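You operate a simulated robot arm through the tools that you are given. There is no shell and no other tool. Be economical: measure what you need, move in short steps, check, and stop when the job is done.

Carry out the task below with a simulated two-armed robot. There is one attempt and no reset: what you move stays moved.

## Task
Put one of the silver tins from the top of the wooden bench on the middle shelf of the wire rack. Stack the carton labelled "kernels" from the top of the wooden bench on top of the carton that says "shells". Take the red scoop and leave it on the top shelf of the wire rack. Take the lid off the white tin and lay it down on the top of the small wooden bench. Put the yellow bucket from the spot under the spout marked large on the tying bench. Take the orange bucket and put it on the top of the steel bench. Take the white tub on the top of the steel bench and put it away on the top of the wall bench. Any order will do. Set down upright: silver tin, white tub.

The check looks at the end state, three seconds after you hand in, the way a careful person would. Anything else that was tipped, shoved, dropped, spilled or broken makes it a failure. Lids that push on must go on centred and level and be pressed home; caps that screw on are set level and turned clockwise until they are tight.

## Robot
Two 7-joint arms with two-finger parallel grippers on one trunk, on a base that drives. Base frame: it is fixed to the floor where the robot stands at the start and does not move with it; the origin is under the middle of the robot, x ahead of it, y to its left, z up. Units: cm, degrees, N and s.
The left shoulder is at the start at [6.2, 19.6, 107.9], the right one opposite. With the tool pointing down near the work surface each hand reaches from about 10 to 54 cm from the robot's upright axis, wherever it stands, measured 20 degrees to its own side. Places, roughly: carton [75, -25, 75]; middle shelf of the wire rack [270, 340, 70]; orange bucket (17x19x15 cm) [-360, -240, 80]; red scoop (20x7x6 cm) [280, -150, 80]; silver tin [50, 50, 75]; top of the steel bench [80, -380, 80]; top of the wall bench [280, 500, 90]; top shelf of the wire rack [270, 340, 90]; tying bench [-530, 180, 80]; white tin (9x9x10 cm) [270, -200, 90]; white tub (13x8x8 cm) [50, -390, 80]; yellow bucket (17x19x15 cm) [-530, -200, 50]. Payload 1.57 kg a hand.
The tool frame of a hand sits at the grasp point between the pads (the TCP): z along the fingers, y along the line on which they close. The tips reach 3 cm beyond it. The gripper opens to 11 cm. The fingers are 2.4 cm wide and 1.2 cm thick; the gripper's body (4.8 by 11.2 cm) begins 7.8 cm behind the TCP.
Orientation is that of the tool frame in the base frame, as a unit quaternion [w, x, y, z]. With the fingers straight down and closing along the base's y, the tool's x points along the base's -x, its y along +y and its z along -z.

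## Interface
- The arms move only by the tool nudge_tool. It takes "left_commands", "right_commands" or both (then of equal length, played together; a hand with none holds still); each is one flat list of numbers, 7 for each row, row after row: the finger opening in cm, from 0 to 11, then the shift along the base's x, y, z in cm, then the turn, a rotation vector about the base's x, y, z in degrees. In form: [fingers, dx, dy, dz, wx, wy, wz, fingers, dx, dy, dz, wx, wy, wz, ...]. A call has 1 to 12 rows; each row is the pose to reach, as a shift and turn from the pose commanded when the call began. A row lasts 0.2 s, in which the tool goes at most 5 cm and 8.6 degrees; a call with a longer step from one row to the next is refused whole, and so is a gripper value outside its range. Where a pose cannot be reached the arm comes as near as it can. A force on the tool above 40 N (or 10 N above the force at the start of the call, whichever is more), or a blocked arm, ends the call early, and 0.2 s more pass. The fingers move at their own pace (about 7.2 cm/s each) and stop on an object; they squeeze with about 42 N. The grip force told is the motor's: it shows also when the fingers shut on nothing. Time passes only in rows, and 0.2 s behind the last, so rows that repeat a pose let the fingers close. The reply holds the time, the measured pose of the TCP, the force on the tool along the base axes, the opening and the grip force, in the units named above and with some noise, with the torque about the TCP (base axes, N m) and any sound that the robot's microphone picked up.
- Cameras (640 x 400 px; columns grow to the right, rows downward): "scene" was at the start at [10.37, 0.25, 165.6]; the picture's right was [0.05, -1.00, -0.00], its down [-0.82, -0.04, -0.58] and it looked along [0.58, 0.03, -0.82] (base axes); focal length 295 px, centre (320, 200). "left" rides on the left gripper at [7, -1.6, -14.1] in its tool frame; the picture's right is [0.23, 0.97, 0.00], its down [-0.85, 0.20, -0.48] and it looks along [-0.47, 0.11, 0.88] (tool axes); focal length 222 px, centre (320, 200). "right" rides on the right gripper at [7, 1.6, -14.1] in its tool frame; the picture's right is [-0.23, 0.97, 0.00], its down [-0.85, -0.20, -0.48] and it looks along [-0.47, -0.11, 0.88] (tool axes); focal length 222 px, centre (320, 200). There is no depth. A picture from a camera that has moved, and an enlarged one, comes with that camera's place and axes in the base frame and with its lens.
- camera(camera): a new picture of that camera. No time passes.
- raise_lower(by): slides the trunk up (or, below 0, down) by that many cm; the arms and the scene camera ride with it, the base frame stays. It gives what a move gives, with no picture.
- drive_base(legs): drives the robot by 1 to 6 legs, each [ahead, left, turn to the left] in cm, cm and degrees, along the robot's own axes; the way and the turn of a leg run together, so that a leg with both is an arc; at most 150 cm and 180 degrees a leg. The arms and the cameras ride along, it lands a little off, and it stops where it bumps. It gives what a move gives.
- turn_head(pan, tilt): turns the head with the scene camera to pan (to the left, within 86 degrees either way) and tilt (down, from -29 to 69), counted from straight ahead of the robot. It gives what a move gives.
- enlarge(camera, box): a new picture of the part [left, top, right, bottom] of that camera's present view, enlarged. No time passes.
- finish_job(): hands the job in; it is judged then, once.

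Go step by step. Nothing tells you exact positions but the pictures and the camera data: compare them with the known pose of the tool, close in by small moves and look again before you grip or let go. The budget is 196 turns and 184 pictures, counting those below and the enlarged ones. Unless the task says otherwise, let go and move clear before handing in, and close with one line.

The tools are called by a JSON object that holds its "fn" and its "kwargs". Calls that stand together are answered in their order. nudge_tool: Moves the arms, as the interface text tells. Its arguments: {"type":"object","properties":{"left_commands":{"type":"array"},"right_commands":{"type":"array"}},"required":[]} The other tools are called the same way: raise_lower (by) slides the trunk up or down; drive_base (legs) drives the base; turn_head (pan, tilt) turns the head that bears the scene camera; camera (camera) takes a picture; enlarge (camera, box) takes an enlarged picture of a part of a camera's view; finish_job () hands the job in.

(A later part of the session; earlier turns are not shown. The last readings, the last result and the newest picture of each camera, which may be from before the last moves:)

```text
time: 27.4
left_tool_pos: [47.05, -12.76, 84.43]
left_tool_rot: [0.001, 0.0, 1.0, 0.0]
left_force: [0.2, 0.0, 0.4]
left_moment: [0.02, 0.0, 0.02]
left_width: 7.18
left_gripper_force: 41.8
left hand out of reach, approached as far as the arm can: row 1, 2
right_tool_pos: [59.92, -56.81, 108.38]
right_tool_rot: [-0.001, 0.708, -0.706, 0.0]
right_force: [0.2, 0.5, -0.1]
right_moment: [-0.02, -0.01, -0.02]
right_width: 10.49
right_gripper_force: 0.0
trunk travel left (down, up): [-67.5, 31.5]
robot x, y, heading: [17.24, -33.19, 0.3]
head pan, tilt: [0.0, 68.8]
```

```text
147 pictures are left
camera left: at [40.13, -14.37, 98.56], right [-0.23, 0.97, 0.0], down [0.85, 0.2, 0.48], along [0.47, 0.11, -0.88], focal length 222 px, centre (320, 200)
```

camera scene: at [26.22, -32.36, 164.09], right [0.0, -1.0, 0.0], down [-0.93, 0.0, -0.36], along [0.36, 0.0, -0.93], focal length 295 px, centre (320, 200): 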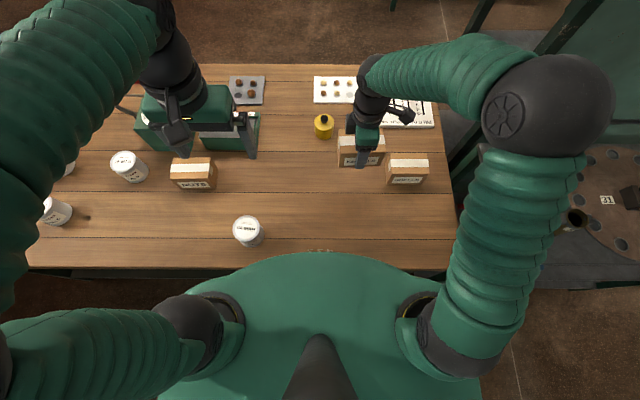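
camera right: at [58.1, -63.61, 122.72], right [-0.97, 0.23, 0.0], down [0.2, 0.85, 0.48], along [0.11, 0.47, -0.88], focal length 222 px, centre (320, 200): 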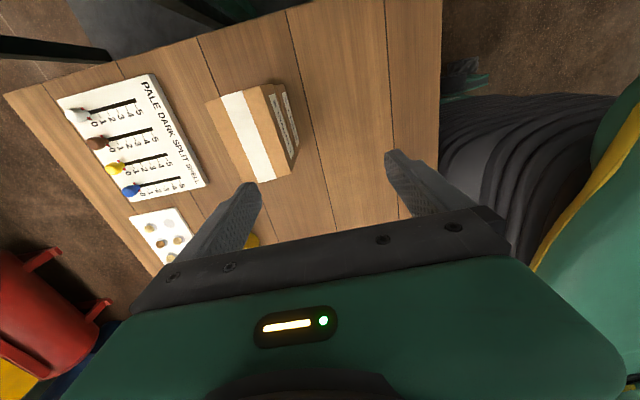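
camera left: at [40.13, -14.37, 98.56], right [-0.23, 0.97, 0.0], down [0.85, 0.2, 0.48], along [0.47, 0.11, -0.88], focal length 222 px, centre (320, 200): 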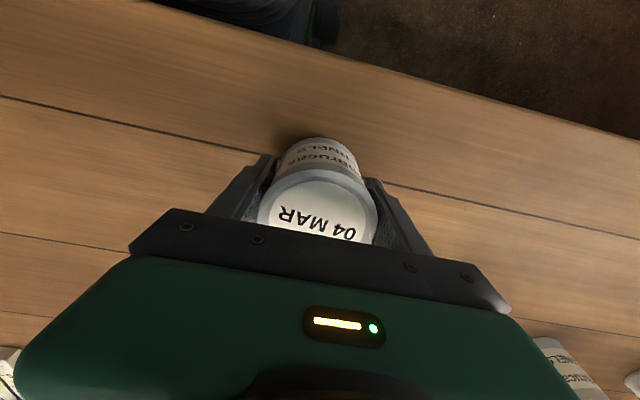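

Tin gripped (7.2 cm). Lift it while moving slightly outward, and tuck the right hand; then back off.

{"fn": "nudge_tool", "kwargs": {"left_commands": [4, 0, 0, 2, 0, 0, 0, 4, 0.5, 0, 5, 0, 0, 0, 4, 1, 0, 8, 0, 0, 0, 4, 2, 0, 11, 0, 0, 0, 4, 3, 0, 14, 0, 0, 0, 4, 4, 0, 17, 0, 0, 0, 4, 5, 0, 20, 0, 0, 0, 4, 5, 0, 23, 0, 0, 0], "right_commands": [10, -2, 1, 2, 0, 0, -8, 10, -4, 2, 4, 0, 0, -16, 10, -6, 3, 6, 0, 0, -24, 10, -8, 4, 8, 0, 0, -32, 10, -10, 4, 8, 0, 0, -40, 10, -12, 4, 8, 0, 0, -48, 10, -12, 4, 8, 0, 0, -56, 10, -12, 4, 8, 0, 0, -64]}}

{"fn": "drive_base", "kwargs": {"legs": [[-45, 0, 0]]}}

{"fn": "turn_head", "kwargs": {"pan": -40, "tilt": 22}}

{"fn": "camera", "kwargs": {"camera": "scene"}}

```text
time: 29.2
left_tool_pos: [52.22, -12.78, 107.41]
left_tool_rot: [0.001, -0.001, 1.0, 0.0]
left_force: [0.0, -0.2, -2.0]
left_moment: [0.02, 0.06, 0.02]
left_width: 7.2
left_gripper_force: 42.6
right_tool_pos: [47.99, -52.86, 116.42]
right_tool_rot: [0.002, -0.225, 0.974, -0.001]
right_force: [-0.4, -0.2, -0.7]
right_moment: [0.01, 0.01, -0.01]
right_width: 10.01
right_gripper_force: 0.0
trunk travel left (down, up): [-67.5, 31.5]
robot x, y, heading: [17.53, -32.78, 0.2]
head pan, tilt: [0.0, 68.8]
```

```text
time: 31.9
left_tool_pos: [7.33, -13.21, 107.34]
left_tool_rot: [0.0, 0.004, 1.0, 0.0]
left_force: [0.0, -0.2, -1.8]
left_moment: [-0.02, 0.04, -0.01]
left_width: 7.19
left_gripper_force: 42.0
right_tool_pos: [2.58, -53.18, 116.25]
right_tool_rot: [0.001, -0.221, 0.975, -0.001]
right_force: [-0.5, -0.3, 0.2]
right_moment: [0.01, -0.01, -0.01]
right_width: 9.96
right_gripper_force: 0.1
trunk travel left (down, up): [-67.5, 31.5]
robot x, y, heading: [-28.0, -33.34, -0.4]
head pan, tilt: [0.0, 68.8]
```

```text
time: 33.1
left_tool_pos: [7.07, -13.18, 107.28]
left_tool_rot: [0.0, 0.004, 1.0, 0.0]
left_force: [0.7, 0.4, -1.9]
left_moment: [0.02, 0.01, 0.0]
left_width: 7.16
left_gripper_force: 42.3
right_tool_pos: [2.45, -53.22, 116.25]
right_tool_rot: [0.001, -0.222, 0.975, -0.001]
right_force: [-0.6, -0.6, 0.1]
right_moment: [0.01, -0.05, 0.03]
right_width: 10.02
right_gripper_force: 0.1
trunk travel left (down, up): [-67.5, 31.5]
robot x, y, heading: [-28.0, -32.78, -0.3]
head pan, tilt: [-40.0, 22.0]
```

```text
146 pictures are left
camera scene: at [-17.7, -38.85, 170.44], right [-0.65, -0.76, 0.0], down [-0.29, 0.24, -0.93], along [0.71, -0.6, -0.38], focal length 295 px, centre (320, 200)
```

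scene: 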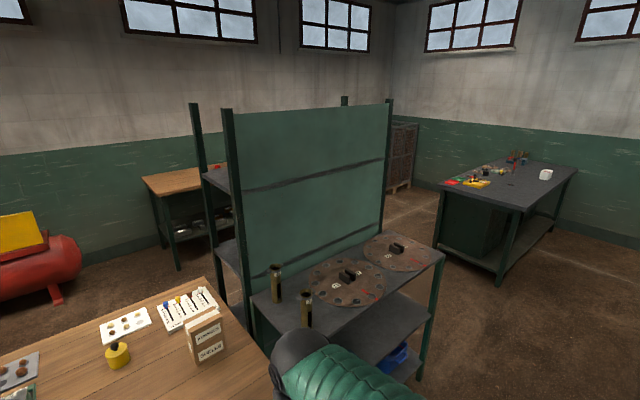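

The stack stands fine. The small wooden bench lies behind the disc rack; I'll go around its far end through the aisle at y≈−235.

{"fn": "drive_base", "kwargs": {"legs": [[0, -150, 0], [0, -52, 0], [100, 0, 0], [65, 0, 0]]}}

{"fn": "turn_head", "kwargs": {"pan": 25, "tilt": 30}}

{"fn": "camera", "kwargs": {"camera": "scene"}}

```text
time: 51.2
left_tool_pos: [171.32, -220.54, 107.49]
left_tool_rot: [0.001, 0.022, 1.0, -0.001]
left_force: [-0.1, -0.8, -1.1]
left_moment: [-0.02, -0.01, -0.01]
left_width: 7.17
left_gripper_force: 42.0
right_tool_pos: [165.23, -260.35, 116.42]
right_tool_rot: [0.002, -0.204, 0.979, -0.002]
right_force: [-1.0, -0.2, -0.1]
right_moment: [-0.04, 0.0, -0.02]
right_width: 9.99
right_gripper_force: 0.1
trunk travel left (down, up): [-67.5, 31.5]
robot x, y, heading: [135.78, -239.05, -2.6]
head pan, tilt: [-40.0, 22.0]
```

```text
time: 52.5
left_tool_pos: [171.58, -220.53, 107.38]
left_tool_rot: [0.0, 0.023, 1.0, -0.001]
left_force: [0.0, 0.0, -2.0]
left_moment: [-0.02, 0.03, -0.01]
left_width: 7.13
left_gripper_force: 42.0
right_tool_pos: [165.31, -260.37, 116.28]
right_tool_rot: [0.002, -0.203, 0.979, -0.001]
right_force: [-0.1, 0.3, -0.7]
right_moment: [0.02, -0.01, 0.01]
right_width: 10.02
right_gripper_force: 0.1
trunk travel left (down, up): [-67.5, 31.5]
robot x, y, heading: [135.87, -239.06, -2.7]
head pan, tilt: [25.0, 30.0]
```

```text
145 pictures are left
camera scene: at [147.19, -235.58, 169.17], right [0.38, -0.92, 0.0], down [-0.46, -0.19, -0.87], along [0.8, 0.33, -0.5], focal length 295 px, centre (320, 200)
```

scene: 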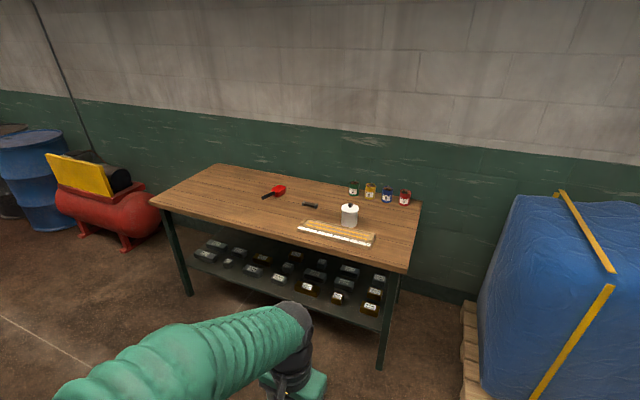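

White tin with knobbed lid at about (267,-203), scoop at about (281,-148) on the small bench (front edge x≈244). Driving up to the bench.

{"fn": "drive_base", "kwargs": {"legs": [[0, 0, 2.7], [0, 48, 0], [74, 0, 0]]}}

{"fn": "turn_head", "kwargs": {"pan": 0, "tilt": 50}}

{"fn": "camera", "kwargs": {"camera": "scene"}}

```text
time: 59.3
left_tool_pos: [244.23, -172.47, 107.42]
left_tool_rot: [0.001, 0.004, 1.0, -0.001]
left_force: [-0.8, 0.3, -2.1]
left_moment: [-0.04, 0.0, 0.0]
left_width: 7.13
left_gripper_force: 42.0
right_tool_pos: [239.48, -212.29, 116.46]
right_tool_rot: [0.003, -0.221, 0.975, -0.003]
right_force: [-0.6, -0.1, -0.2]
right_moment: [-0.01, -0.02, 0.01]
right_width: 9.99
right_gripper_force: 0.0
trunk travel left (down, up): [-67.5, 31.5]
robot x, y, heading: [209.61, -192.51, -0.5]
head pan, tilt: [25.0, 30.0]
```

```text
time: 60.2
left_tool_pos: [244.34, -172.32, 107.3]
left_tool_rot: [-0.001, 0.005, 1.0, 0.0]
left_force: [0.2, 0.2, -1.9]
left_moment: [-0.05, 0.03, 0.04]
left_width: 7.13
left_gripper_force: 42.3
right_tool_pos: [239.63, -212.32, 116.32]
right_tool_rot: [0.001, -0.221, 0.975, -0.001]
right_force: [-0.1, 0.5, 0.2]
right_moment: [-0.02, 0.0, 0.03]
right_width: 10.02
right_gripper_force: 0.1
trunk travel left (down, up): [-67.5, 31.5]
robot x, y, heading: [209.53, -192.76, -0.1]
head pan, tilt: [0.0, 50.0]
```

```text
144 pictures are left
camera scene: at [220.11, -192.11, 166.22], right [-0.01, -1.0, 0.0], down [-0.77, 0.0, -0.64], along [0.64, -0.01, -0.77], focal length 295 px, centre (320, 200)
```

scene: 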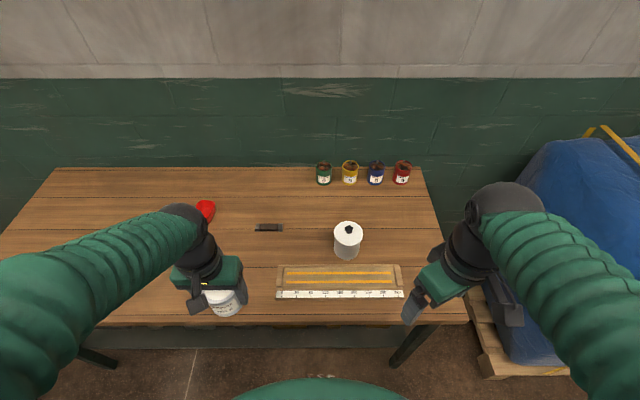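

Lid knob is at about (269.5,-201.4). Move forward 10 and hover the right hand over it.

{"fn": "drive_base", "kwargs": {"legs": [[10, 0, 0]]}}

{"fn": "nudge_tool", "kwargs": {"right_commands": [8, 3, 2, 0, 0, 0, -6, 8, 6, 4, 0, 0, 0, -12, 8, 9, 6, -1, 0, 0, -18, 8, 12, 8, -1, 0, 0, -22, 8, 16, 10, -2, 0, 0, -26, 8, 19, 11, -2, 0, 0, -26, 8, 19, 11, -2, 0, 0, -26]}}

{"fn": "camera", "kwargs": {"camera": "right"}}

{"fn": "camera", "kwargs": {"camera": "scene"}}

```text
time: 61.4
left_tool_pos: [254.1, -172.63, 107.4]
left_tool_rot: [0.002, 0.005, 1.0, 0.0]
left_force: [-0.2, 0.7, -1.5]
left_moment: [0.04, -0.01, 0.02]
left_width: 7.15
left_gripper_force: 42.4
right_tool_pos: [249.31, -212.58, 116.56]
right_tool_rot: [0.004, -0.221, 0.975, -0.002]
right_force: [-0.3, 0.5, 0.8]
right_moment: [-0.03, -0.01, 0.0]
right_width: 10.0
right_gripper_force: 0.1
trunk travel left (down, up): [-67.5, 31.5]
robot x, y, heading: [219.12, -192.23, -0.7]
head pan, tilt: [0.0, 50.0]
```

```text
time: 63.0
left_tool_pos: [254.23, -172.55, 107.36]
left_tool_rot: [0.001, 0.005, 1.0, 0.0]
left_force: [-0.1, 0.3, -1.4]
left_moment: [0.01, -0.03, 0.02]
left_width: 7.1
left_gripper_force: 41.9
right_tool_pos: [268.56, -201.41, 114.31]
right_tool_rot: [0.002, 0.005, 1.0, -0.001]
right_force: [-0.4, 0.6, -0.2]
right_moment: [-0.01, 0.0, 0.01]
right_width: 8.02
right_gripper_force: 0.1
trunk travel left (down, up): [-67.5, 31.5]
robot x, y, heading: [219.46, -192.28, -0.6]
head pan, tilt: [0.0, 50.0]
```

```text
143 pictures are left
camera right: at [261.68, -199.68, 128.44], right [0.24, 0.97, 0.0], down [0.85, -0.21, 0.48], along [0.47, -0.12, -0.88], focal length 222 px, centre (320, 200)
```

right: 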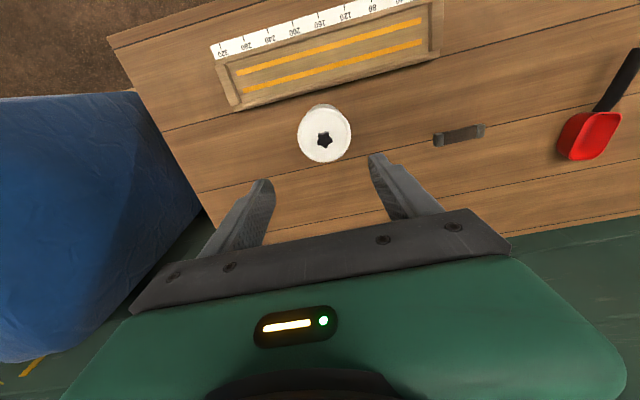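

```text
142 pictures are left
camera scene: at [230.02, -192.3, 166.22], right [-0.01, -1.0, 0.0], down [-0.77, 0.01, -0.64], along [0.64, -0.01, -0.77], focal length 295 px, centre (320, 200)
```

scene: 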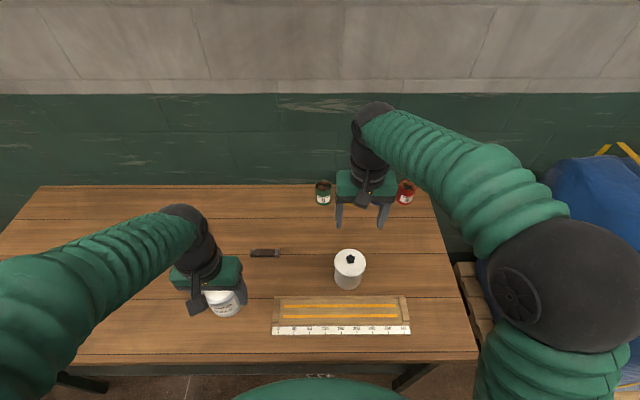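

Knob located at about (270.8,-201.4,91). It looks star-shaped; enlarge to see whether the lid pushes or screws.

{"fn": "enlarge", "kwargs": {"camera": "right", "box": [270, 90, 380, 180]}}

{"fn": "enlarge", "kwargs": {"camera": "scene", "box": [310, 235, 390, 300]}}

```text
4.44 times, centred on (325, 135) of right
camera zoom: at [261.68, -199.68, 128.44], right [0.24, 0.97, 0.0], down [0.85, -0.21, 0.48], along [0.47, -0.12, -0.88], focal length 987 px, centre (298, 489)
```

zoom: 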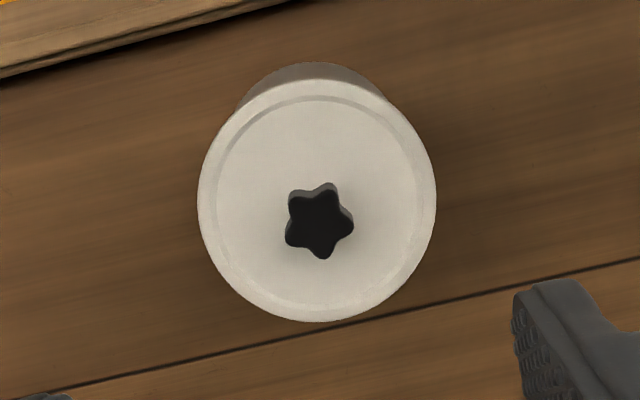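

```text
6.15 times, centred on (350, 268) of scene
camera zoom: at [230.02, -192.3, 166.22], right [-0.01, -1.0, 0.0], down [-0.77, 0.01, -0.64], along [0.64, -0.01, -0.77], focal length 1815 px, centre (135, -215)
```

zoom: 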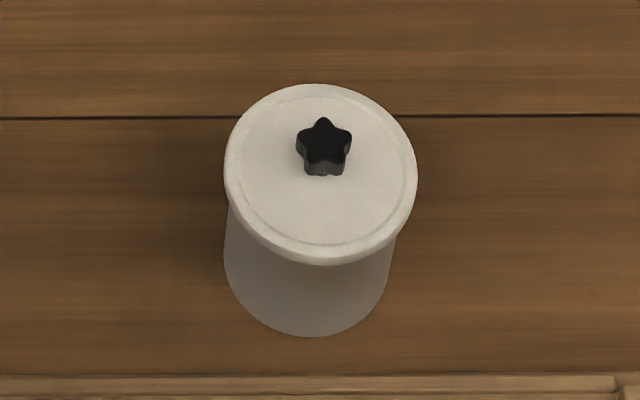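

It's a push-type lid with a star knob, lid top z≈89. Lower to just above the knob and check.

{"fn": "nudge_tool", "kwargs": {"right_commands": [7, 2.2, 0, -3, 0, 0, 0, 6, 2.2, 0, -7, 0, 0, 0, 6, 2.2, 0, -11, 0, 0, 0, 6, 2.2, 0, -15, 0, 0, 0, 6, 2.2, 0, -18, 0, 0, 0, 6, 2.2, 0, -20, 0, 0, 0, 6, 2.2, 0, -20, 0, 0, 0]}}

{"fn": "camera", "kwargs": {"camera": "right"}}

{"fn": "enlarge", "kwargs": {"camera": "scene", "box": [280, 180, 440, 300]}}

```text
time: 64.6
left_tool_pos: [254.03, -172.61, 107.46]
left_tool_rot: [0.001, 0.004, 1.0, 0.001]
left_force: [0.1, -0.1, -1.3]
left_moment: [-0.01, 0.02, -0.03]
left_width: 7.14
left_gripper_force: 41.8
right_tool_pos: [270.73, -201.74, 94.43]
right_tool_rot: [0.005, 0.005, 1.0, -0.002]
right_force: [0.3, -1.7, 24.1]
right_moment: [0.25, 0.09, 0.04]
right_width: 5.99
right_gripper_force: 0.1
trunk travel left (down, up): [-67.5, 31.5]
robot x, y, heading: [219.38, -192.51, -0.9]
head pan, tilt: [0.0, 50.0]
```

```text
139 pictures are left
camera right: at [263.81, -199.82, 108.68], right [0.24, 0.97, 0.0], down [0.85, -0.21, 0.49], along [0.47, -0.12, -0.87], focal length 222 px, centre (320, 200)
```

right: 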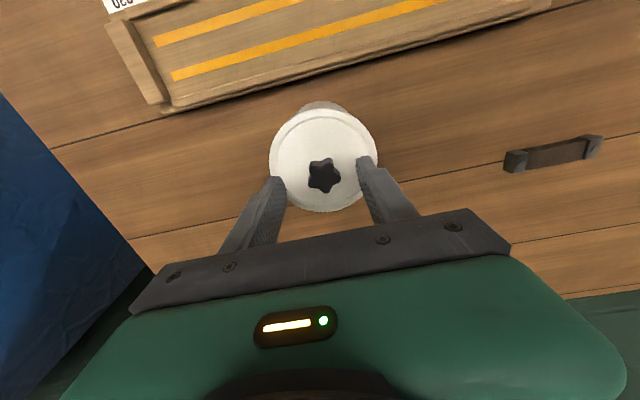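

```text
3.33 times, centred on (360, 240) of scene
camera zoom: at [229.79, -192.29, 166.3], right [-0.01, -1.0, 0.0], down [-0.77, 0.01, -0.64], along [0.64, -0.01, -0.77], focal length 983 px, centre (187, 67)
```

zoom: 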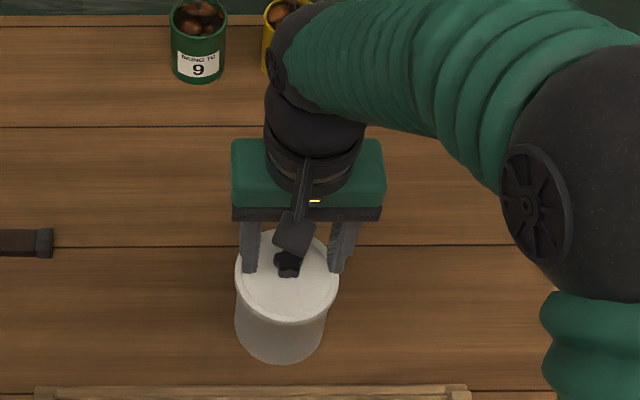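

Tips are on the lid (top z≈91.4) and the knob lies exactly between them. Rise a touch and close on the knob.

{"fn": "nudge_tool", "kwargs": {"right_commands": [6, 0, 0, 0.6, 0, 0, 0, 4, 0, 0, 0.6, 0, 0, 0, 2, 0, 0, 0.6, 0, 0, 0, 1, 0, 0, 0.6, 0, 0, 0, 1, 0, 0, 0.6, 0, 0, 0, 1, 0, 0, 0.6, 0, 0, 0]}}

{"fn": "camera", "kwargs": {"camera": "right"}}

```text
time: 66.0
left_tool_pos: [254.29, -172.67, 107.37]
left_tool_rot: [0.001, 0.005, 1.0, 0.0]
left_force: [-0.1, -0.3, -2.4]
left_moment: [0.02, 0.02, 0.02]
left_width: 7.12
left_gripper_force: 42.6
right_tool_pos: [270.69, -201.63, 94.88]
right_tool_rot: [0.001, 0.004, 1.0, -0.002]
right_force: [-0.3, -1.0, 0.4]
right_moment: [0.04, -0.01, 0.01]
right_width: 2.27
right_gripper_force: 35.3
trunk travel left (down, up): [-67.5, 31.5]
robot x, y, heading: [219.29, -192.5, -0.6]
head pan, tilt: [0.0, 50.0]
heard: snap
```

```text
137 pictures are left
camera right: at [263.88, -199.83, 109.09], right [0.24, 0.97, 0.0], down [0.85, -0.21, 0.48], along [0.47, -0.12, -0.88], focal length 222 px, centre (320, 200)
```

right: 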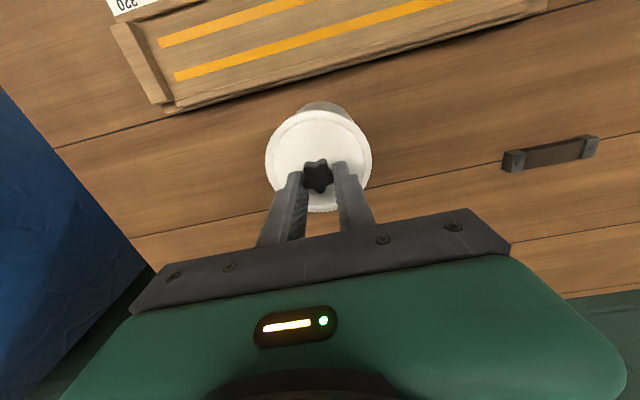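

Knob gripped (2.3 cm) with a snap heard. Lift gently and look.

{"fn": "nudge_tool", "kwargs": {"right_commands": [1, 0, 0, 0.5, 0, 0, 0, 1, 0, 0, 1, 0, 0, 0, 1, 0, 0, 1.5, 0, 0, 0, 1, 0, 0, 2.2, 0, 0, 0, 1, 0, 0, 2.2, 0, 0, 0]}}

{"fn": "enlarge", "kwargs": {"camera": "scene", "box": [280, 180, 440, 300]}}

```text
time: 67.2
left_tool_pos: [254.24, -172.59, 107.19]
left_tool_rot: [0.0, 0.004, 1.0, 0.0]
left_force: [-0.2, 0.1, -2.5]
left_moment: [0.0, 0.03, 0.01]
left_width: 7.13
left_gripper_force: 41.6
right_tool_pos: [270.7, -201.7, 97.08]
right_tool_rot: [0.001, 0.004, 1.0, -0.002]
right_force: [1.1, 0.1, 0.5]
right_moment: [-0.02, 0.02, 0.0]
right_width: 2.28
right_gripper_force: 35.7
trunk travel left (down, up): [-67.5, 31.5]
robot x, y, heading: [219.42, -192.1, -0.3]
head pan, tilt: [0.0, 50.0]
```

```text
3.33 times, centred on (360, 240) of scene
camera zoom: at [230.22, -192.33, 166.21], right [-0.01, -1.0, 0.0], down [-0.77, 0.01, -0.64], along [0.64, -0.01, -0.77], focal length 983 px, centre (187, 67)
```

zoom: 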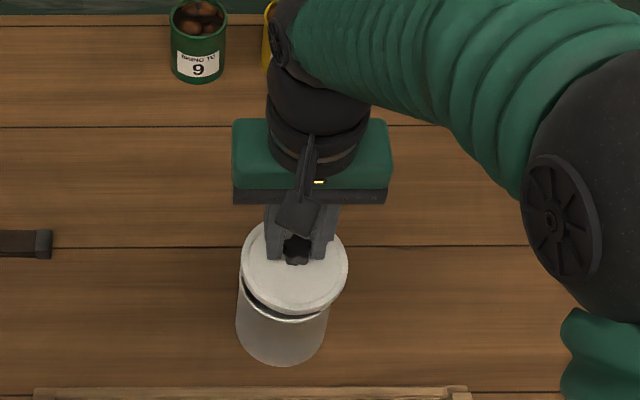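

The lid is free and the tin stayed. Carry the lid right to (274,-218), clear of the ruler box and jars.

{"fn": "nudge_tool", "kwargs": {"right_commands": [1, 0, 0, 3, 0, 0, 0, 1, 0, 0, 6, 0, 0, 0, 1, 1, -4, 7, 0, 0, 0, 1, 2, -8, 7, 0, 0, 0, 1, 3, -12, 7, 0, 0, 0, 1, 3.2, -16, 7, 0, 0, 0, 1, 3.2, -16, 4, 0, 0, 0, 1, 3.2, -16, 1, 0, 0, 0, 1, 3.2, -16, 0, 0, 0, 0]}}

{"fn": "camera", "kwargs": {"camera": "right"}}

{"fn": "enlarge", "kwargs": {"camera": "scene", "box": [280, 160, 480, 310]}}

```text
time: 69.2
left_tool_pos: [254.26, -172.77, 107.37]
left_tool_rot: [0.0, 0.005, 1.0, 0.0]
left_force: [-0.1, 0.1, -1.4]
left_moment: [0.0, 0.01, 0.04]
left_width: 7.13
left_gripper_force: 41.9
right_tool_pos: [273.91, -217.53, 97.06]
right_tool_rot: [0.001, 0.004, 1.0, -0.001]
right_force: [0.9, -0.2, 0.0]
right_moment: [0.03, 0.0, -0.02]
right_width: 2.27
right_gripper_force: 35.6
trunk travel left (down, up): [-67.5, 31.5]
robot x, y, heading: [219.0, -192.36, -0.6]
head pan, tilt: [0.0, 50.0]
```

```text
135 pictures are left
camera right: at [266.99, -215.76, 111.21], right [0.24, 0.97, 0.0], down [0.85, -0.21, 0.48], along [0.47, -0.12, -0.88], focal length 222 px, centre (320, 200)
```

right: 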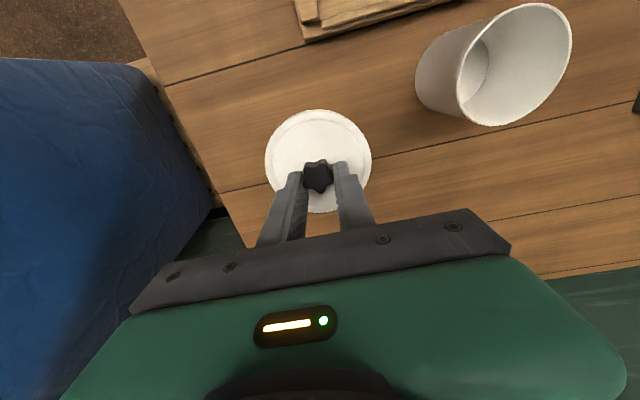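

```text
2.67 times, centred on (380, 235) of scene
camera zoom: at [230.22, -192.43, 166.21], right [-0.01, -1.0, 0.0], down [-0.77, 0.01, -0.64], along [0.64, -0.01, -0.77], focal length 787 px, centre (160, 107)
```

zoom: 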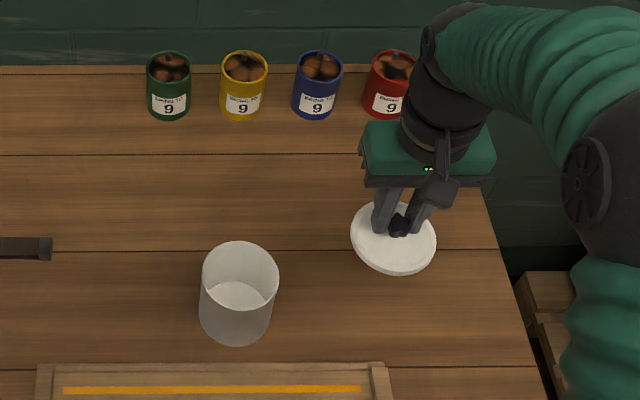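

Position is fine. Lower the lid to the bench.

{"fn": "nudge_tool", "kwargs": {"right_commands": [1, 0, 1, -3, 0, 0, 0, 1, 0, 1, -6, 0, 0, 0, 1, 0, 1, -8, 0, 0, 0, 1, 0, 1, -9, 0, 0, 0, 1, 0, 1, -9, 0, 0, 0]}}

{"fn": "enlarge", "kwargs": {"camera": "scene", "box": [280, 160, 480, 310]}}

```text
time: 70.4
left_tool_pos: [254.26, -172.59, 107.42]
left_tool_rot: [0.0, 0.005, 1.0, 0.0]
left_force: [0.2, -0.5, -2.5]
left_moment: [0.0, -0.04, 0.02]
left_width: 7.12
left_gripper_force: 42.0
right_tool_pos: [273.8, -216.59, 88.05]
right_tool_rot: [0.0, 0.004, 1.0, -0.002]
right_force: [0.3, -0.4, -0.6]
right_moment: [0.02, 0.03, 0.03]
right_width: 2.3
right_gripper_force: 35.4
trunk travel left (down, up): [-67.5, 31.5]
robot x, y, heading: [219.52, -192.84, -0.4]
head pan, tilt: [0.0, 50.0]
```

```text
2.67 times, centred on (380, 235) of scene
camera zoom: at [230.23, -192.42, 166.21], right [-0.01, -1.0, 0.0], down [-0.77, 0.01, -0.64], along [0.64, -0.01, -0.77], focal length 787 px, centre (160, 107)
```

zoom: 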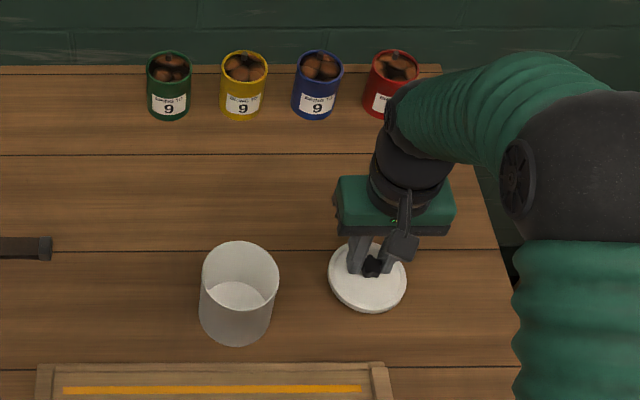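

{"fn": "nudge_tool", "kwargs": {"right_commands": [1, 0, 0, -0.7, 0, 0, 0, 1, 0, 0, -1.4, 0, 0, 0, 1, 0, 0, -1.4, 0, 0, 0]}}

{"fn": "camera", "kwargs": {"camera": "right"}}

```text
time: 71.2
left_tool_pos: [254.32, -172.55, 107.42]
left_tool_rot: [0.0, 0.005, 1.0, 0.0]
left_force: [0.2, 0.1, -3.1]
left_moment: [-0.01, -0.01, 0.0]
left_width: 7.15
left_gripper_force: 42.1
right_tool_pos: [274.12, -216.62, 86.63]
right_tool_rot: [0.001, 0.005, 1.0, -0.002]
right_force: [0.2, 0.3, -1.1]
right_moment: [0.05, 0.02, 0.05]
right_width: 2.3
right_gripper_force: 35.1
trunk travel left (down, up): [-67.5, 31.5]
robot x, y, heading: [219.01, -192.43, -0.6]
head pan, tilt: [0.0, 50.0]
```

```text
132 pictures are left
camera right: at [267.15, -214.82, 100.81], right [0.24, 0.97, 0.0], down [0.85, -0.21, 0.48], along [0.47, -0.12, -0.88], focal length 222 px, centre (320, 200)
```

right: 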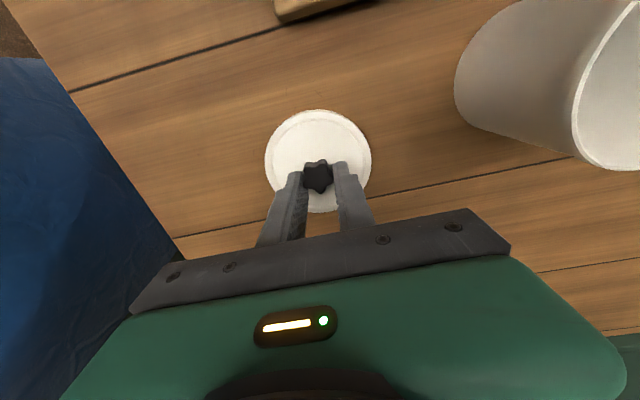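

Not yet touching; continue in half-centimetre steps.

{"fn": "nudge_tool", "kwargs": {"right_commands": [1, 0, 0, -0.5, 0, 0, 0, 1, 0, 0, -1, 0, 0, 0, 1, 0, 0, -1.5, 0, 0, 0, 1, 0, 0, -1.5, 0, 0, 0]}}

```text
time: 72.0
left_tool_pos: [253.96, -172.5, 107.52]
left_tool_rot: [0.001, 0.005, 1.0, -0.001]
left_force: [0.0, 0.3, -2.3]
left_moment: [0.0, 0.01, 0.0]
left_width: 7.13
left_gripper_force: 41.7
right_tool_pos: [274.02, -216.74, 86.02]
right_tool_rot: [0.007, 0.004, 1.0, -0.004]
right_force: [-10.5, 0.6, 25.3]
right_moment: [0.06, 0.22, 0.02]
right_width: 2.31
right_gripper_force: 35.8
trunk travel left (down, up): [-67.5, 31.5]
robot x, y, heading: [219.38, -192.22, -0.5]
head pan, tilt: [0.0, 50.0]
stopped in row 3 (right hand): the force on the tool passed its limit at 41 N (the readings are from after the stop); the commanded pose is now the measured one
```

Lid is seated on the bench. Ease and release, then rise.

{"fn": "nudge_tool", "kwargs": {"right_commands": [1, 0, 0, 0.2, 0, 0, 0, 2.6, 0, 0, 0.2, 0, 0, 0, 4, 0, 0, 0.3, 0, 0, 0, 5, 0, 0, 0.4, 0, 0, 0, 5, 0, 0, 2, 0, 0, 0, 5, 0, 0, 6, 0, 0, 0, 5, 0, 0, 10, 0, 0, 0, 5, 0, 0, 15, 0, 0, 0, 5, 0, 0, 20, 0, 0, 0]}}

{"fn": "camera", "kwargs": {"camera": "scene"}}

{"fn": "enlarge", "kwargs": {"camera": "right", "box": [200, 50, 640, 250]}}

```text
time: 74.0
left_tool_pos: [254.27, -172.62, 107.45]
left_tool_rot: [0.001, 0.004, 1.0, 0.001]
left_force: [-0.2, 0.8, -1.6]
left_moment: [0.03, -0.01, 0.0]
left_width: 7.13
left_gripper_force: 42.2
right_tool_pos: [274.18, -216.77, 105.84]
right_tool_rot: [0.006, 0.005, 1.0, -0.003]
right_force: [-0.3, -0.2, 0.1]
right_moment: [0.0, 0.01, 0.02]
right_width: 5.03
right_gripper_force: 0.2
trunk travel left (down, up): [-67.5, 31.5]
robot x, y, heading: [219.02, -192.65, -0.5]
head pan, tilt: [0.0, 50.0]
```

```text
131 pictures are left
camera scene: at [230.0, -192.35, 166.22], right [-0.01, -1.0, 0.0], down [-0.77, 0.01, -0.64], along [0.64, -0.01, -0.77], focal length 295 px, centre (320, 200)
```

scene: 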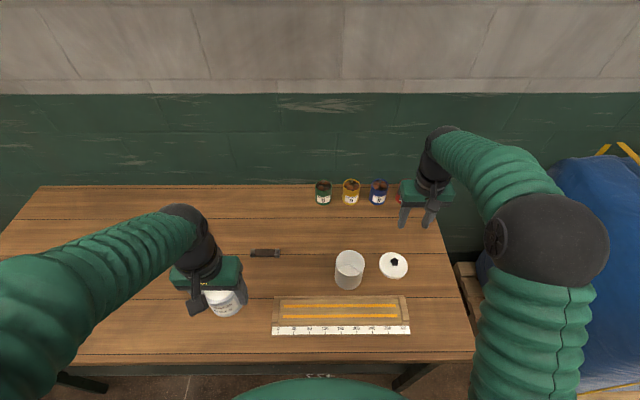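

```text
1.45 times, centred on (420, 150) of right
camera zoom: at [267.23, -214.99, 119.88], right [0.24, 0.97, 0.0], down [0.85, -0.2, 0.49], along [0.48, -0.12, -0.87], focal length 323 px, centre (174, 273)
```

zoom: 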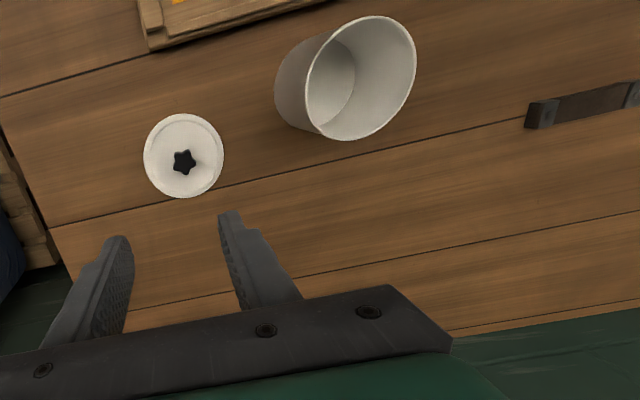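

Lid lies flat on the bench. Tuck the right hand and shift left to face the scoop.

{"fn": "nudge_tool", "kwargs": {"right_commands": [5, -4, 1, 3, 0, 0, 0, 6, -8, 2, 6, 0, 0, 0, 7, -12, 2, 9, 0, 0, 0, 8, -16, 2, 10, 0, 0, 0, 8, -20, 2, 10, 0, 0, 0]}}

{"fn": "drive_base", "kwargs": {"legs": [[0, 58, 0.5]]}}

{"fn": "camera", "kwargs": {"camera": "scene"}}

{"fn": "camera", "kwargs": {"camera": "right"}}

```text
refused: row 1 steps farther than a row can; nothing moved
```

```text
time: 77.3
left_tool_pos: [254.38, -113.98, 107.44]
left_tool_rot: [-0.001, 0.001, 1.0, 0.002]
left_force: [-0.2, 0.2, -2.1]
left_moment: [0.02, 0.04, -0.01]
left_width: 7.13
left_gripper_force: 42.1
right_tool_pos: [274.93, -157.98, 105.62]
right_tool_rot: [0.006, 0.0, 1.0, -0.002]
right_force: [0.1, -1.1, 0.9]
right_moment: [0.02, -0.01, -0.02]
right_width: 5.02
right_gripper_force: 0.1
trunk travel left (down, up): [-67.5, 31.5]
robot x, y, heading: [219.73, -133.9, 0.2]
head pan, tilt: [0.0, 50.0]
```

```text
129 pictures are left
camera scene: at [230.48, -134.16, 166.21], right [0.0, -1.0, 0.0], down [-0.77, 0.0, -0.64], along [0.64, 0.0, -0.77], focal length 295 px, centre (320, 200)
```

scene: 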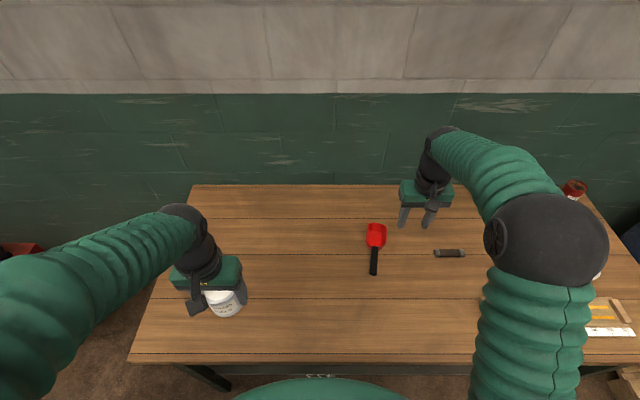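

```text
128 pictures are left
camera right: at [267.85, -156.29, 119.68], right [0.23, 0.97, 0.0], down [0.85, -0.2, 0.49], along [0.48, -0.11, -0.87], focal length 222 px, centre (320, 200)
```

right: 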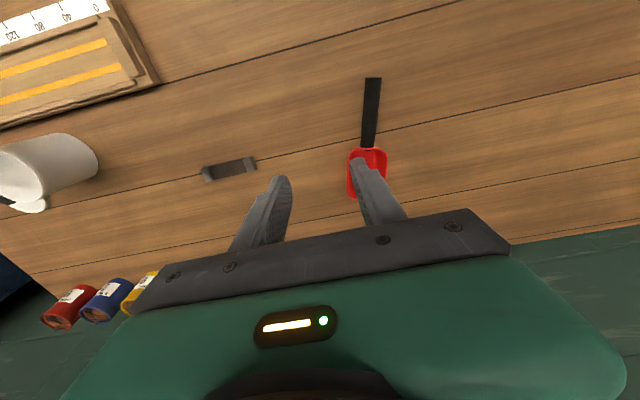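

Scoop handle mid is at (274.4,-150.2), turned about −11°. Approach over it.

{"fn": "nudge_tool", "kwargs": {"right_commands": [5, -0.2, 2, -3, 0, 0, -4, 5, -0.4, 4, -6, 0, 0, -8, 5, -0.5, 6, -9, 0, 0, -11, 5, -0.5, 7.7, -12, 0, 0, -11, 5, -0.5, 7.7, -15, 0, 0, -11, 5, -0.5, 7.7, -17, 0, 0, -11, 5, -0.5, 7.7, -17, 0, 0, -11]}}

{"fn": "camera", "kwargs": {"camera": "right"}}

{"fn": "enlarge", "kwargs": {"camera": "scene", "box": [300, 180, 460, 300]}}

```text
time: 78.9
left_tool_pos: [254.29, -113.65, 107.46]
left_tool_rot: [0.001, -0.001, 1.0, 0.0]
left_force: [-0.6, -0.4, -2.4]
left_moment: [0.02, 0.04, 0.02]
left_width: 7.15
left_gripper_force: 41.8
right_tool_pos: [274.08, -149.94, 88.54]
right_tool_rot: [0.007, 0.095, 0.995, -0.004]
right_force: [0.4, -0.1, 0.5]
right_moment: [0.01, -0.01, 0.03]
right_width: 5.01
right_gripper_force: 0.0
trunk travel left (down, up): [-67.5, 31.5]
robot x, y, heading: [219.51, -133.51, -0.1]
head pan, tilt: [0.0, 50.0]
```

```text
127 pictures are left
camera right: at [267.47, -146.77, 102.61], right [0.41, 0.91, 0.0], down [0.8, -0.35, 0.49], along [0.45, -0.2, -0.87], focal length 222 px, centre (320, 200)
```

right: 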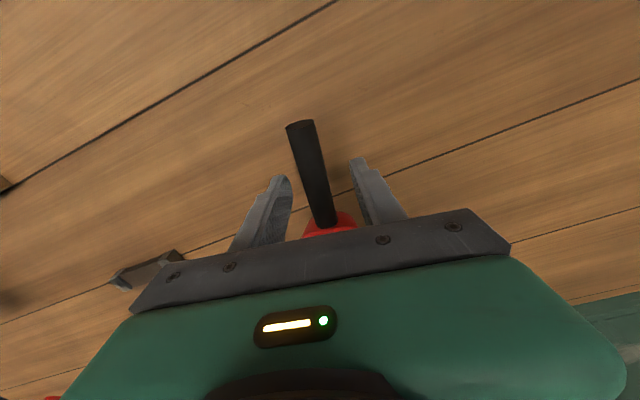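

```text
3.33 times, centred on (380, 240) of scene
camera zoom: at [230.46, -133.66, 166.21], right [0.0, -1.0, 0.0], down [-0.77, 0.0, -0.64], along [0.64, 0.0, -0.77], focal length 983 px, centre (120, 67)
```

zoom: 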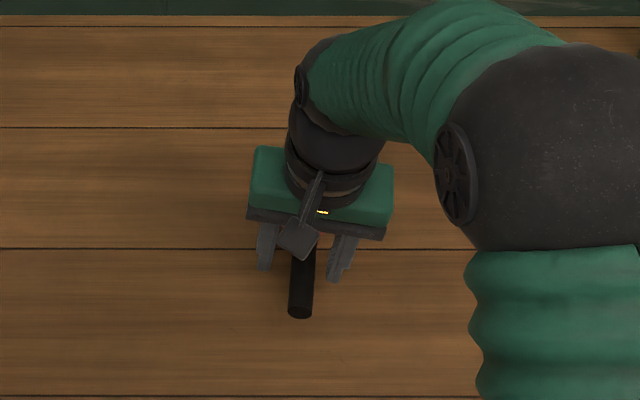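

Aligned with the handle. Descend the last 3.6 cm and close.

{"fn": "nudge_tool", "kwargs": {"right_commands": [5, 0, -0.4, -1.5, 0, 0, 0, 5, 0, -0.4, -2.7, 0, 0, 0, 5, 0, -0.4, -3.6, 0, 0, 0, 3, 0, -0.4, -3.6, 0, 0, 0, 1, 0, -0.4, -3.6, 0, 0, 0, 1, 0, -0.4, -3.6, 0, 0, 0]}}

{"fn": "camera", "kwargs": {"camera": "right"}}

```text
time: 80.3
left_tool_pos: [254.27, -113.69, 107.4]
left_tool_rot: [0.001, 0.0, 1.0, 0.001]
left_force: [0.4, 0.2, -2.1]
left_moment: [-0.01, 0.04, 0.02]
left_width: 7.16
left_gripper_force: 42.0
right_tool_pos: [274.32, -150.37, 85.07]
right_tool_rot: [0.007, 0.096, 0.995, -0.004]
right_force: [0.9, 0.1, -0.1]
right_moment: [-0.01, -0.03, -0.01]
right_width: 2.11
right_gripper_force: 33.9
trunk travel left (down, up): [-67.5, 31.5]
robot x, y, heading: [219.63, -133.5, -0.2]
head pan, tilt: [0.0, 50.0]
```

```text
125 pictures are left
camera right: at [267.58, -147.3, 99.15], right [0.41, 0.91, 0.0], down [0.8, -0.36, 0.49], along [0.45, -0.2, -0.87], focal length 222 px, centre (320, 200)
```

right: 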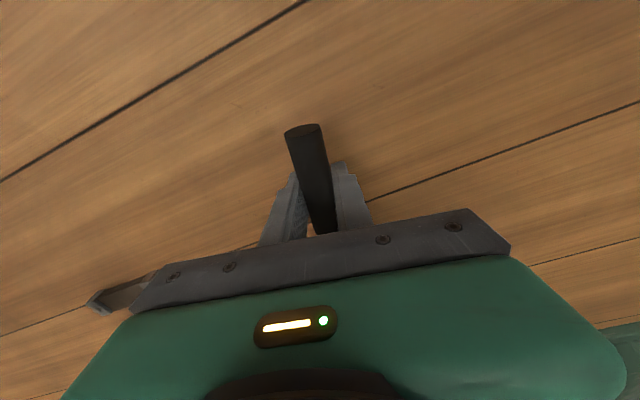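

Scoop handle gripped. Lift and tuck in, then back away from the bench.

{"fn": "nudge_tool", "kwargs": {"right_commands": [1, 0, 0, 3, 0, 0, 0, 1, 0, 0, 7, 0, 0, 0, 1, -1, -1, 11, 0, 0, 0, 1, -3, -1.5, 15, 0, 0, 0, 1, -6, -2, 18, 0, 0, 0, 1, -9, -3, 21, 0, 0, 0, 1, -12, -3, 23, 0, 0, 0, 1, -16, -3, 24, 0, 0, 0, 1, -19, -4, 25, 0, 0, 0]}}

{"fn": "drive_base", "kwargs": {"legs": [[-50, 0, 0]]}}

{"fn": "turn_head", "kwargs": {"pan": 70, "tilt": 20}}

{"fn": "camera", "kwargs": {"camera": "scene"}}

{"fn": "camera", "kwargs": {"camera": "right"}}

```text
time: 82.3
left_tool_pos: [254.09, -113.62, 107.39]
left_tool_rot: [0.002, 0.0, 1.0, 0.0]
left_force: [-1.1, -0.6, -2.7]
left_moment: [0.01, 0.0, 0.03]
left_width: 7.11
left_gripper_force: 42.0
right_tool_pos: [254.87, -154.28, 109.95]
right_tool_rot: [0.007, 0.096, 0.995, -0.003]
right_force: [-0.1, -0.3, -0.8]
right_moment: [0.0, 0.08, 0.0]
right_width: 2.09
right_gripper_force: 34.6
trunk travel left (down, up): [-67.5, 31.5]
robot x, y, heading: [219.7, -133.72, -0.1]
head pan, tilt: [0.0, 50.0]
```

```text
time: 85.2
left_tool_pos: [204.45, -113.57, 107.31]
left_tool_rot: [0.0, -0.001, 1.0, 0.0]
left_force: [0.3, 0.3, -2.3]
left_moment: [-0.01, 0.0, -0.04]
left_width: 7.15
left_gripper_force: 42.6
right_tool_pos: [205.37, -154.4, 109.89]
right_tool_rot: [0.005, 0.096, 0.995, -0.004]
right_force: [-1.2, 0.2, -0.6]
right_moment: [0.02, 0.07, 0.0]
right_width: 2.1
right_gripper_force: 34.6
trunk travel left (down, up): [-67.5, 31.5]
robot x, y, heading: [169.81, -133.5, 0.2]
head pan, tilt: [0.0, 50.0]
```

```text
time: 86.6
left_tool_pos: [204.41, -113.68, 107.34]
left_tool_rot: [0.001, -0.001, 1.0, 0.0]
left_force: [0.3, 0.0, -1.1]
left_moment: [-0.01, -0.03, 0.0]
left_width: 7.13
left_gripper_force: 41.9
right_tool_pos: [205.29, -154.5, 110.0]
right_tool_rot: [0.007, 0.095, 0.995, -0.004]
right_force: [-0.5, -0.3, -1.4]
right_moment: [-0.02, 0.1, 0.0]
right_width: 2.08
right_gripper_force: 33.9
trunk travel left (down, up): [-67.5, 31.5]
robot x, y, heading: [169.55, -133.84, 0.1]
head pan, tilt: [70.0, 20.0]
```

```text
124 pictures are left
camera scene: at [176.0, -124.99, 170.78], right [0.94, -0.34, 0.0], down [-0.12, -0.32, -0.94], along [0.32, 0.88, -0.34], focal length 295 px, centre (320, 200)
```

scene: 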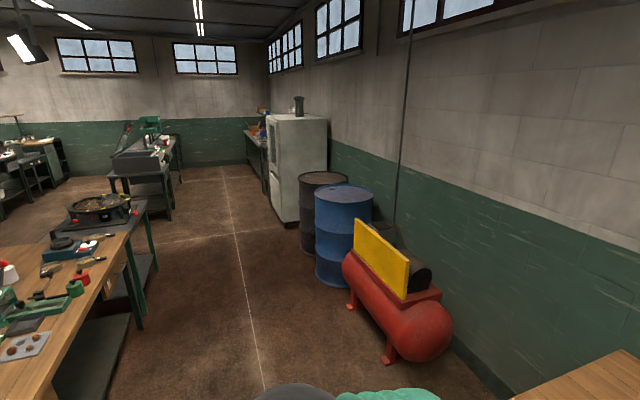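

```text
123 pictures are left
camera right: at [198.68, -151.31, 124.09], right [0.41, 0.91, 0.0], down [0.8, -0.35, 0.49], along [0.45, -0.2, -0.87], focal length 222 px, centre (320, 200)
```

right: 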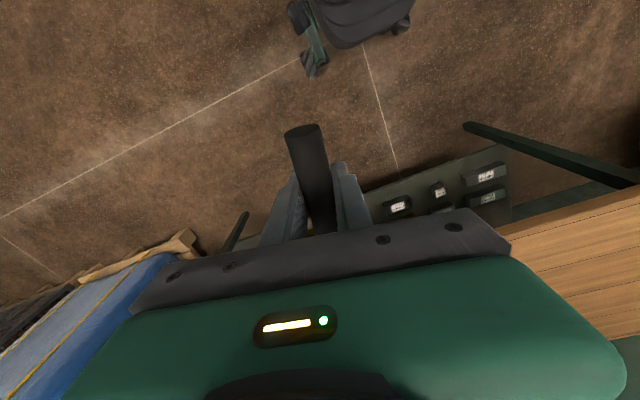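

The aisle along +y is clear at x≈170. Drive left toward the wire rack, then look.

{"fn": "drive_base", "kwargs": {"legs": [[0, 150, 0], [0, 150, 0], [0, 60, 0]]}}

{"fn": "turn_head", "kwargs": {"pan": 45, "tilt": 25}}

{"fn": "camera", "kwargs": {"camera": "scene"}}

```text
time: 104.2
left_tool_pos: [201.13, 247.34, 107.48]
left_tool_rot: [0.001, -0.004, 1.0, 0.002]
left_force: [-0.4, -0.4, -1.6]
left_moment: [0.03, 0.0, -0.01]
left_width: 7.1
left_gripper_force: 42.2
right_tool_pos: [202.36, 206.6, 109.95]
right_tool_rot: [0.006, 0.092, 0.996, -0.002]
right_force: [-0.8, -1.5, -1.5]
right_moment: [0.01, 0.11, 0.0]
right_width: 2.07
right_gripper_force: 34.6
trunk travel left (down, up): [-67.5, 31.5]
robot x, y, heading: [166.74, 227.22, 0.5]
head pan, tilt: [70.0, 20.0]
```

```text
time: 105.0
left_tool_pos: [201.18, 247.63, 107.47]
left_tool_rot: [0.001, -0.003, 1.0, 0.001]
left_force: [0.1, -0.2, -2.0]
left_moment: [0.0, 0.0, 0.01]
left_width: 7.12
left_gripper_force: 42.0
right_tool_pos: [202.28, 206.88, 109.89]
right_tool_rot: [0.006, 0.091, 0.996, -0.003]
right_force: [-0.4, 0.7, -1.9]
right_moment: [0.03, 0.09, 0.0]
right_width: 2.13
right_gripper_force: 34.3
trunk travel left (down, up): [-67.5, 31.5]
robot x, y, heading: [167.4, 227.37, 0.5]
head pan, tilt: [45.0, 25.0]
```

```text
122 pictures are left
camera scene: at [176.23, 233.89, 169.98], right [0.71, -0.7, 0.0], down [-0.3, -0.3, -0.91], along [0.64, 0.65, -0.42], focal length 295 px, centre (320, 200)
```

scene: 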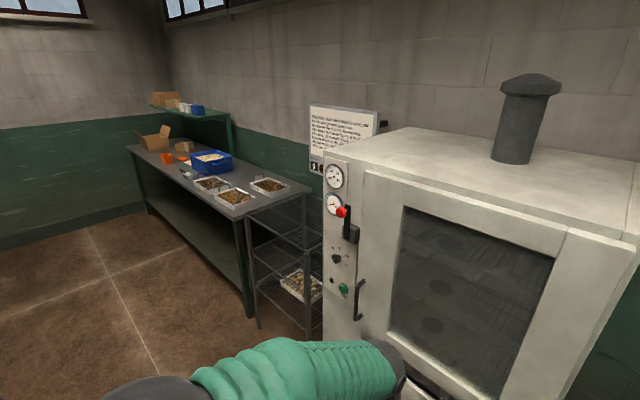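

The wire rack stands between the oven and the wall bench. Drive left to face it.

{"fn": "drive_base", "kwargs": {"legs": [[0, 118, -0.5]]}}

{"fn": "turn_head", "kwargs": {"pan": 0, "tilt": 35}}

{"fn": "camera", "kwargs": {"camera": "scene"}}

```text
time: 110.9
left_tool_pos: [200.34, 362.63, 107.42]
left_tool_rot: [0.0, -0.004, 1.0, 0.001]
left_force: [0.3, 0.0, -2.1]
left_moment: [0.03, 0.0, -0.02]
left_width: 7.13
left_gripper_force: 42.4
right_tool_pos: [201.39, 321.91, 109.96]
right_tool_rot: [0.005, 0.092, 0.996, -0.003]
right_force: [-0.3, -0.8, -1.5]
right_moment: [0.02, 0.08, 0.0]
right_width: 2.12
right_gripper_force: 34.4
trunk travel left (down, up): [-67.5, 31.5]
robot x, y, heading: [166.0, 342.51, 0.5]
head pan, tilt: [45.0, 25.0]
```

```text
time: 112.0
left_tool_pos: [200.35, 362.95, 107.42]
left_tool_rot: [0.001, -0.003, 1.0, 0.0]
left_force: [0.2, -0.4, -1.8]
left_moment: [0.04, 0.06, 0.0]
left_width: 7.15
left_gripper_force: 42.3
right_tool_pos: [201.33, 322.04, 110.05]
right_tool_rot: [0.007, 0.092, 0.996, -0.003]
right_force: [-0.9, 0.4, -1.6]
right_moment: [0.03, 0.13, 0.01]
right_width: 2.09
right_gripper_force: 34.0
trunk travel left (down, up): [-67.5, 31.5]
robot x, y, heading: [166.41, 342.47, 0.4]
head pan, tilt: [0.0, 35.0]
```

```text
121 pictures are left
camera scene: at [177.71, 342.61, 168.39], right [0.01, -1.0, 0.0], down [-0.57, -0.01, -0.82], along [0.82, 0.01, -0.57], focal length 295 px, centre (320, 200)
```

scene: 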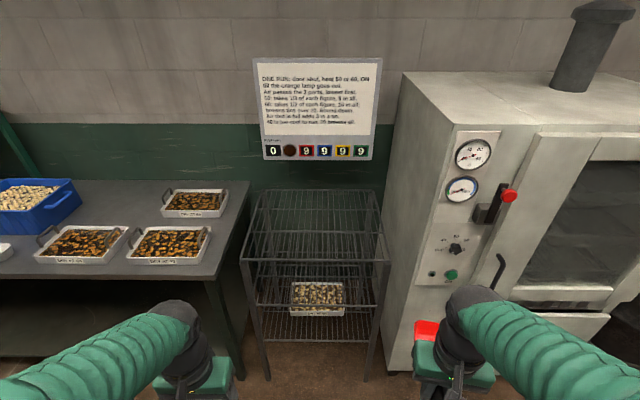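

I see the wire rack directly ahead. Enlarge to identify its shelves.

{"fn": "enlarge", "kwargs": {"camera": "scene", "box": [220, 170, 420, 390]}}

```text
1.82 times, centred on (320, 280) of scene
camera zoom: at [177.71, 342.61, 168.39], right [0.01, -1.0, 0.0], down [-0.57, -0.01, -0.82], along [0.82, 0.01, -0.57], focal length 536 px, centre (320, 54)
```

zoom: 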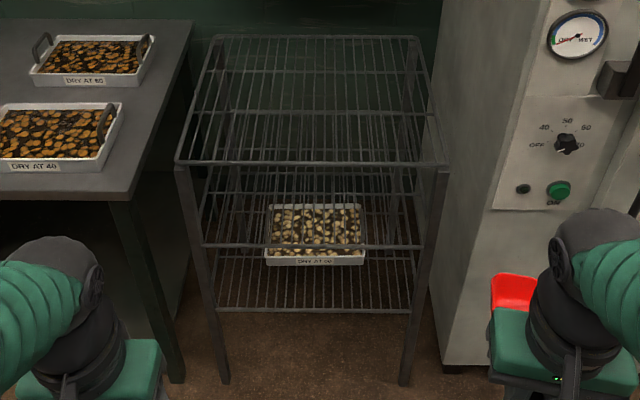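

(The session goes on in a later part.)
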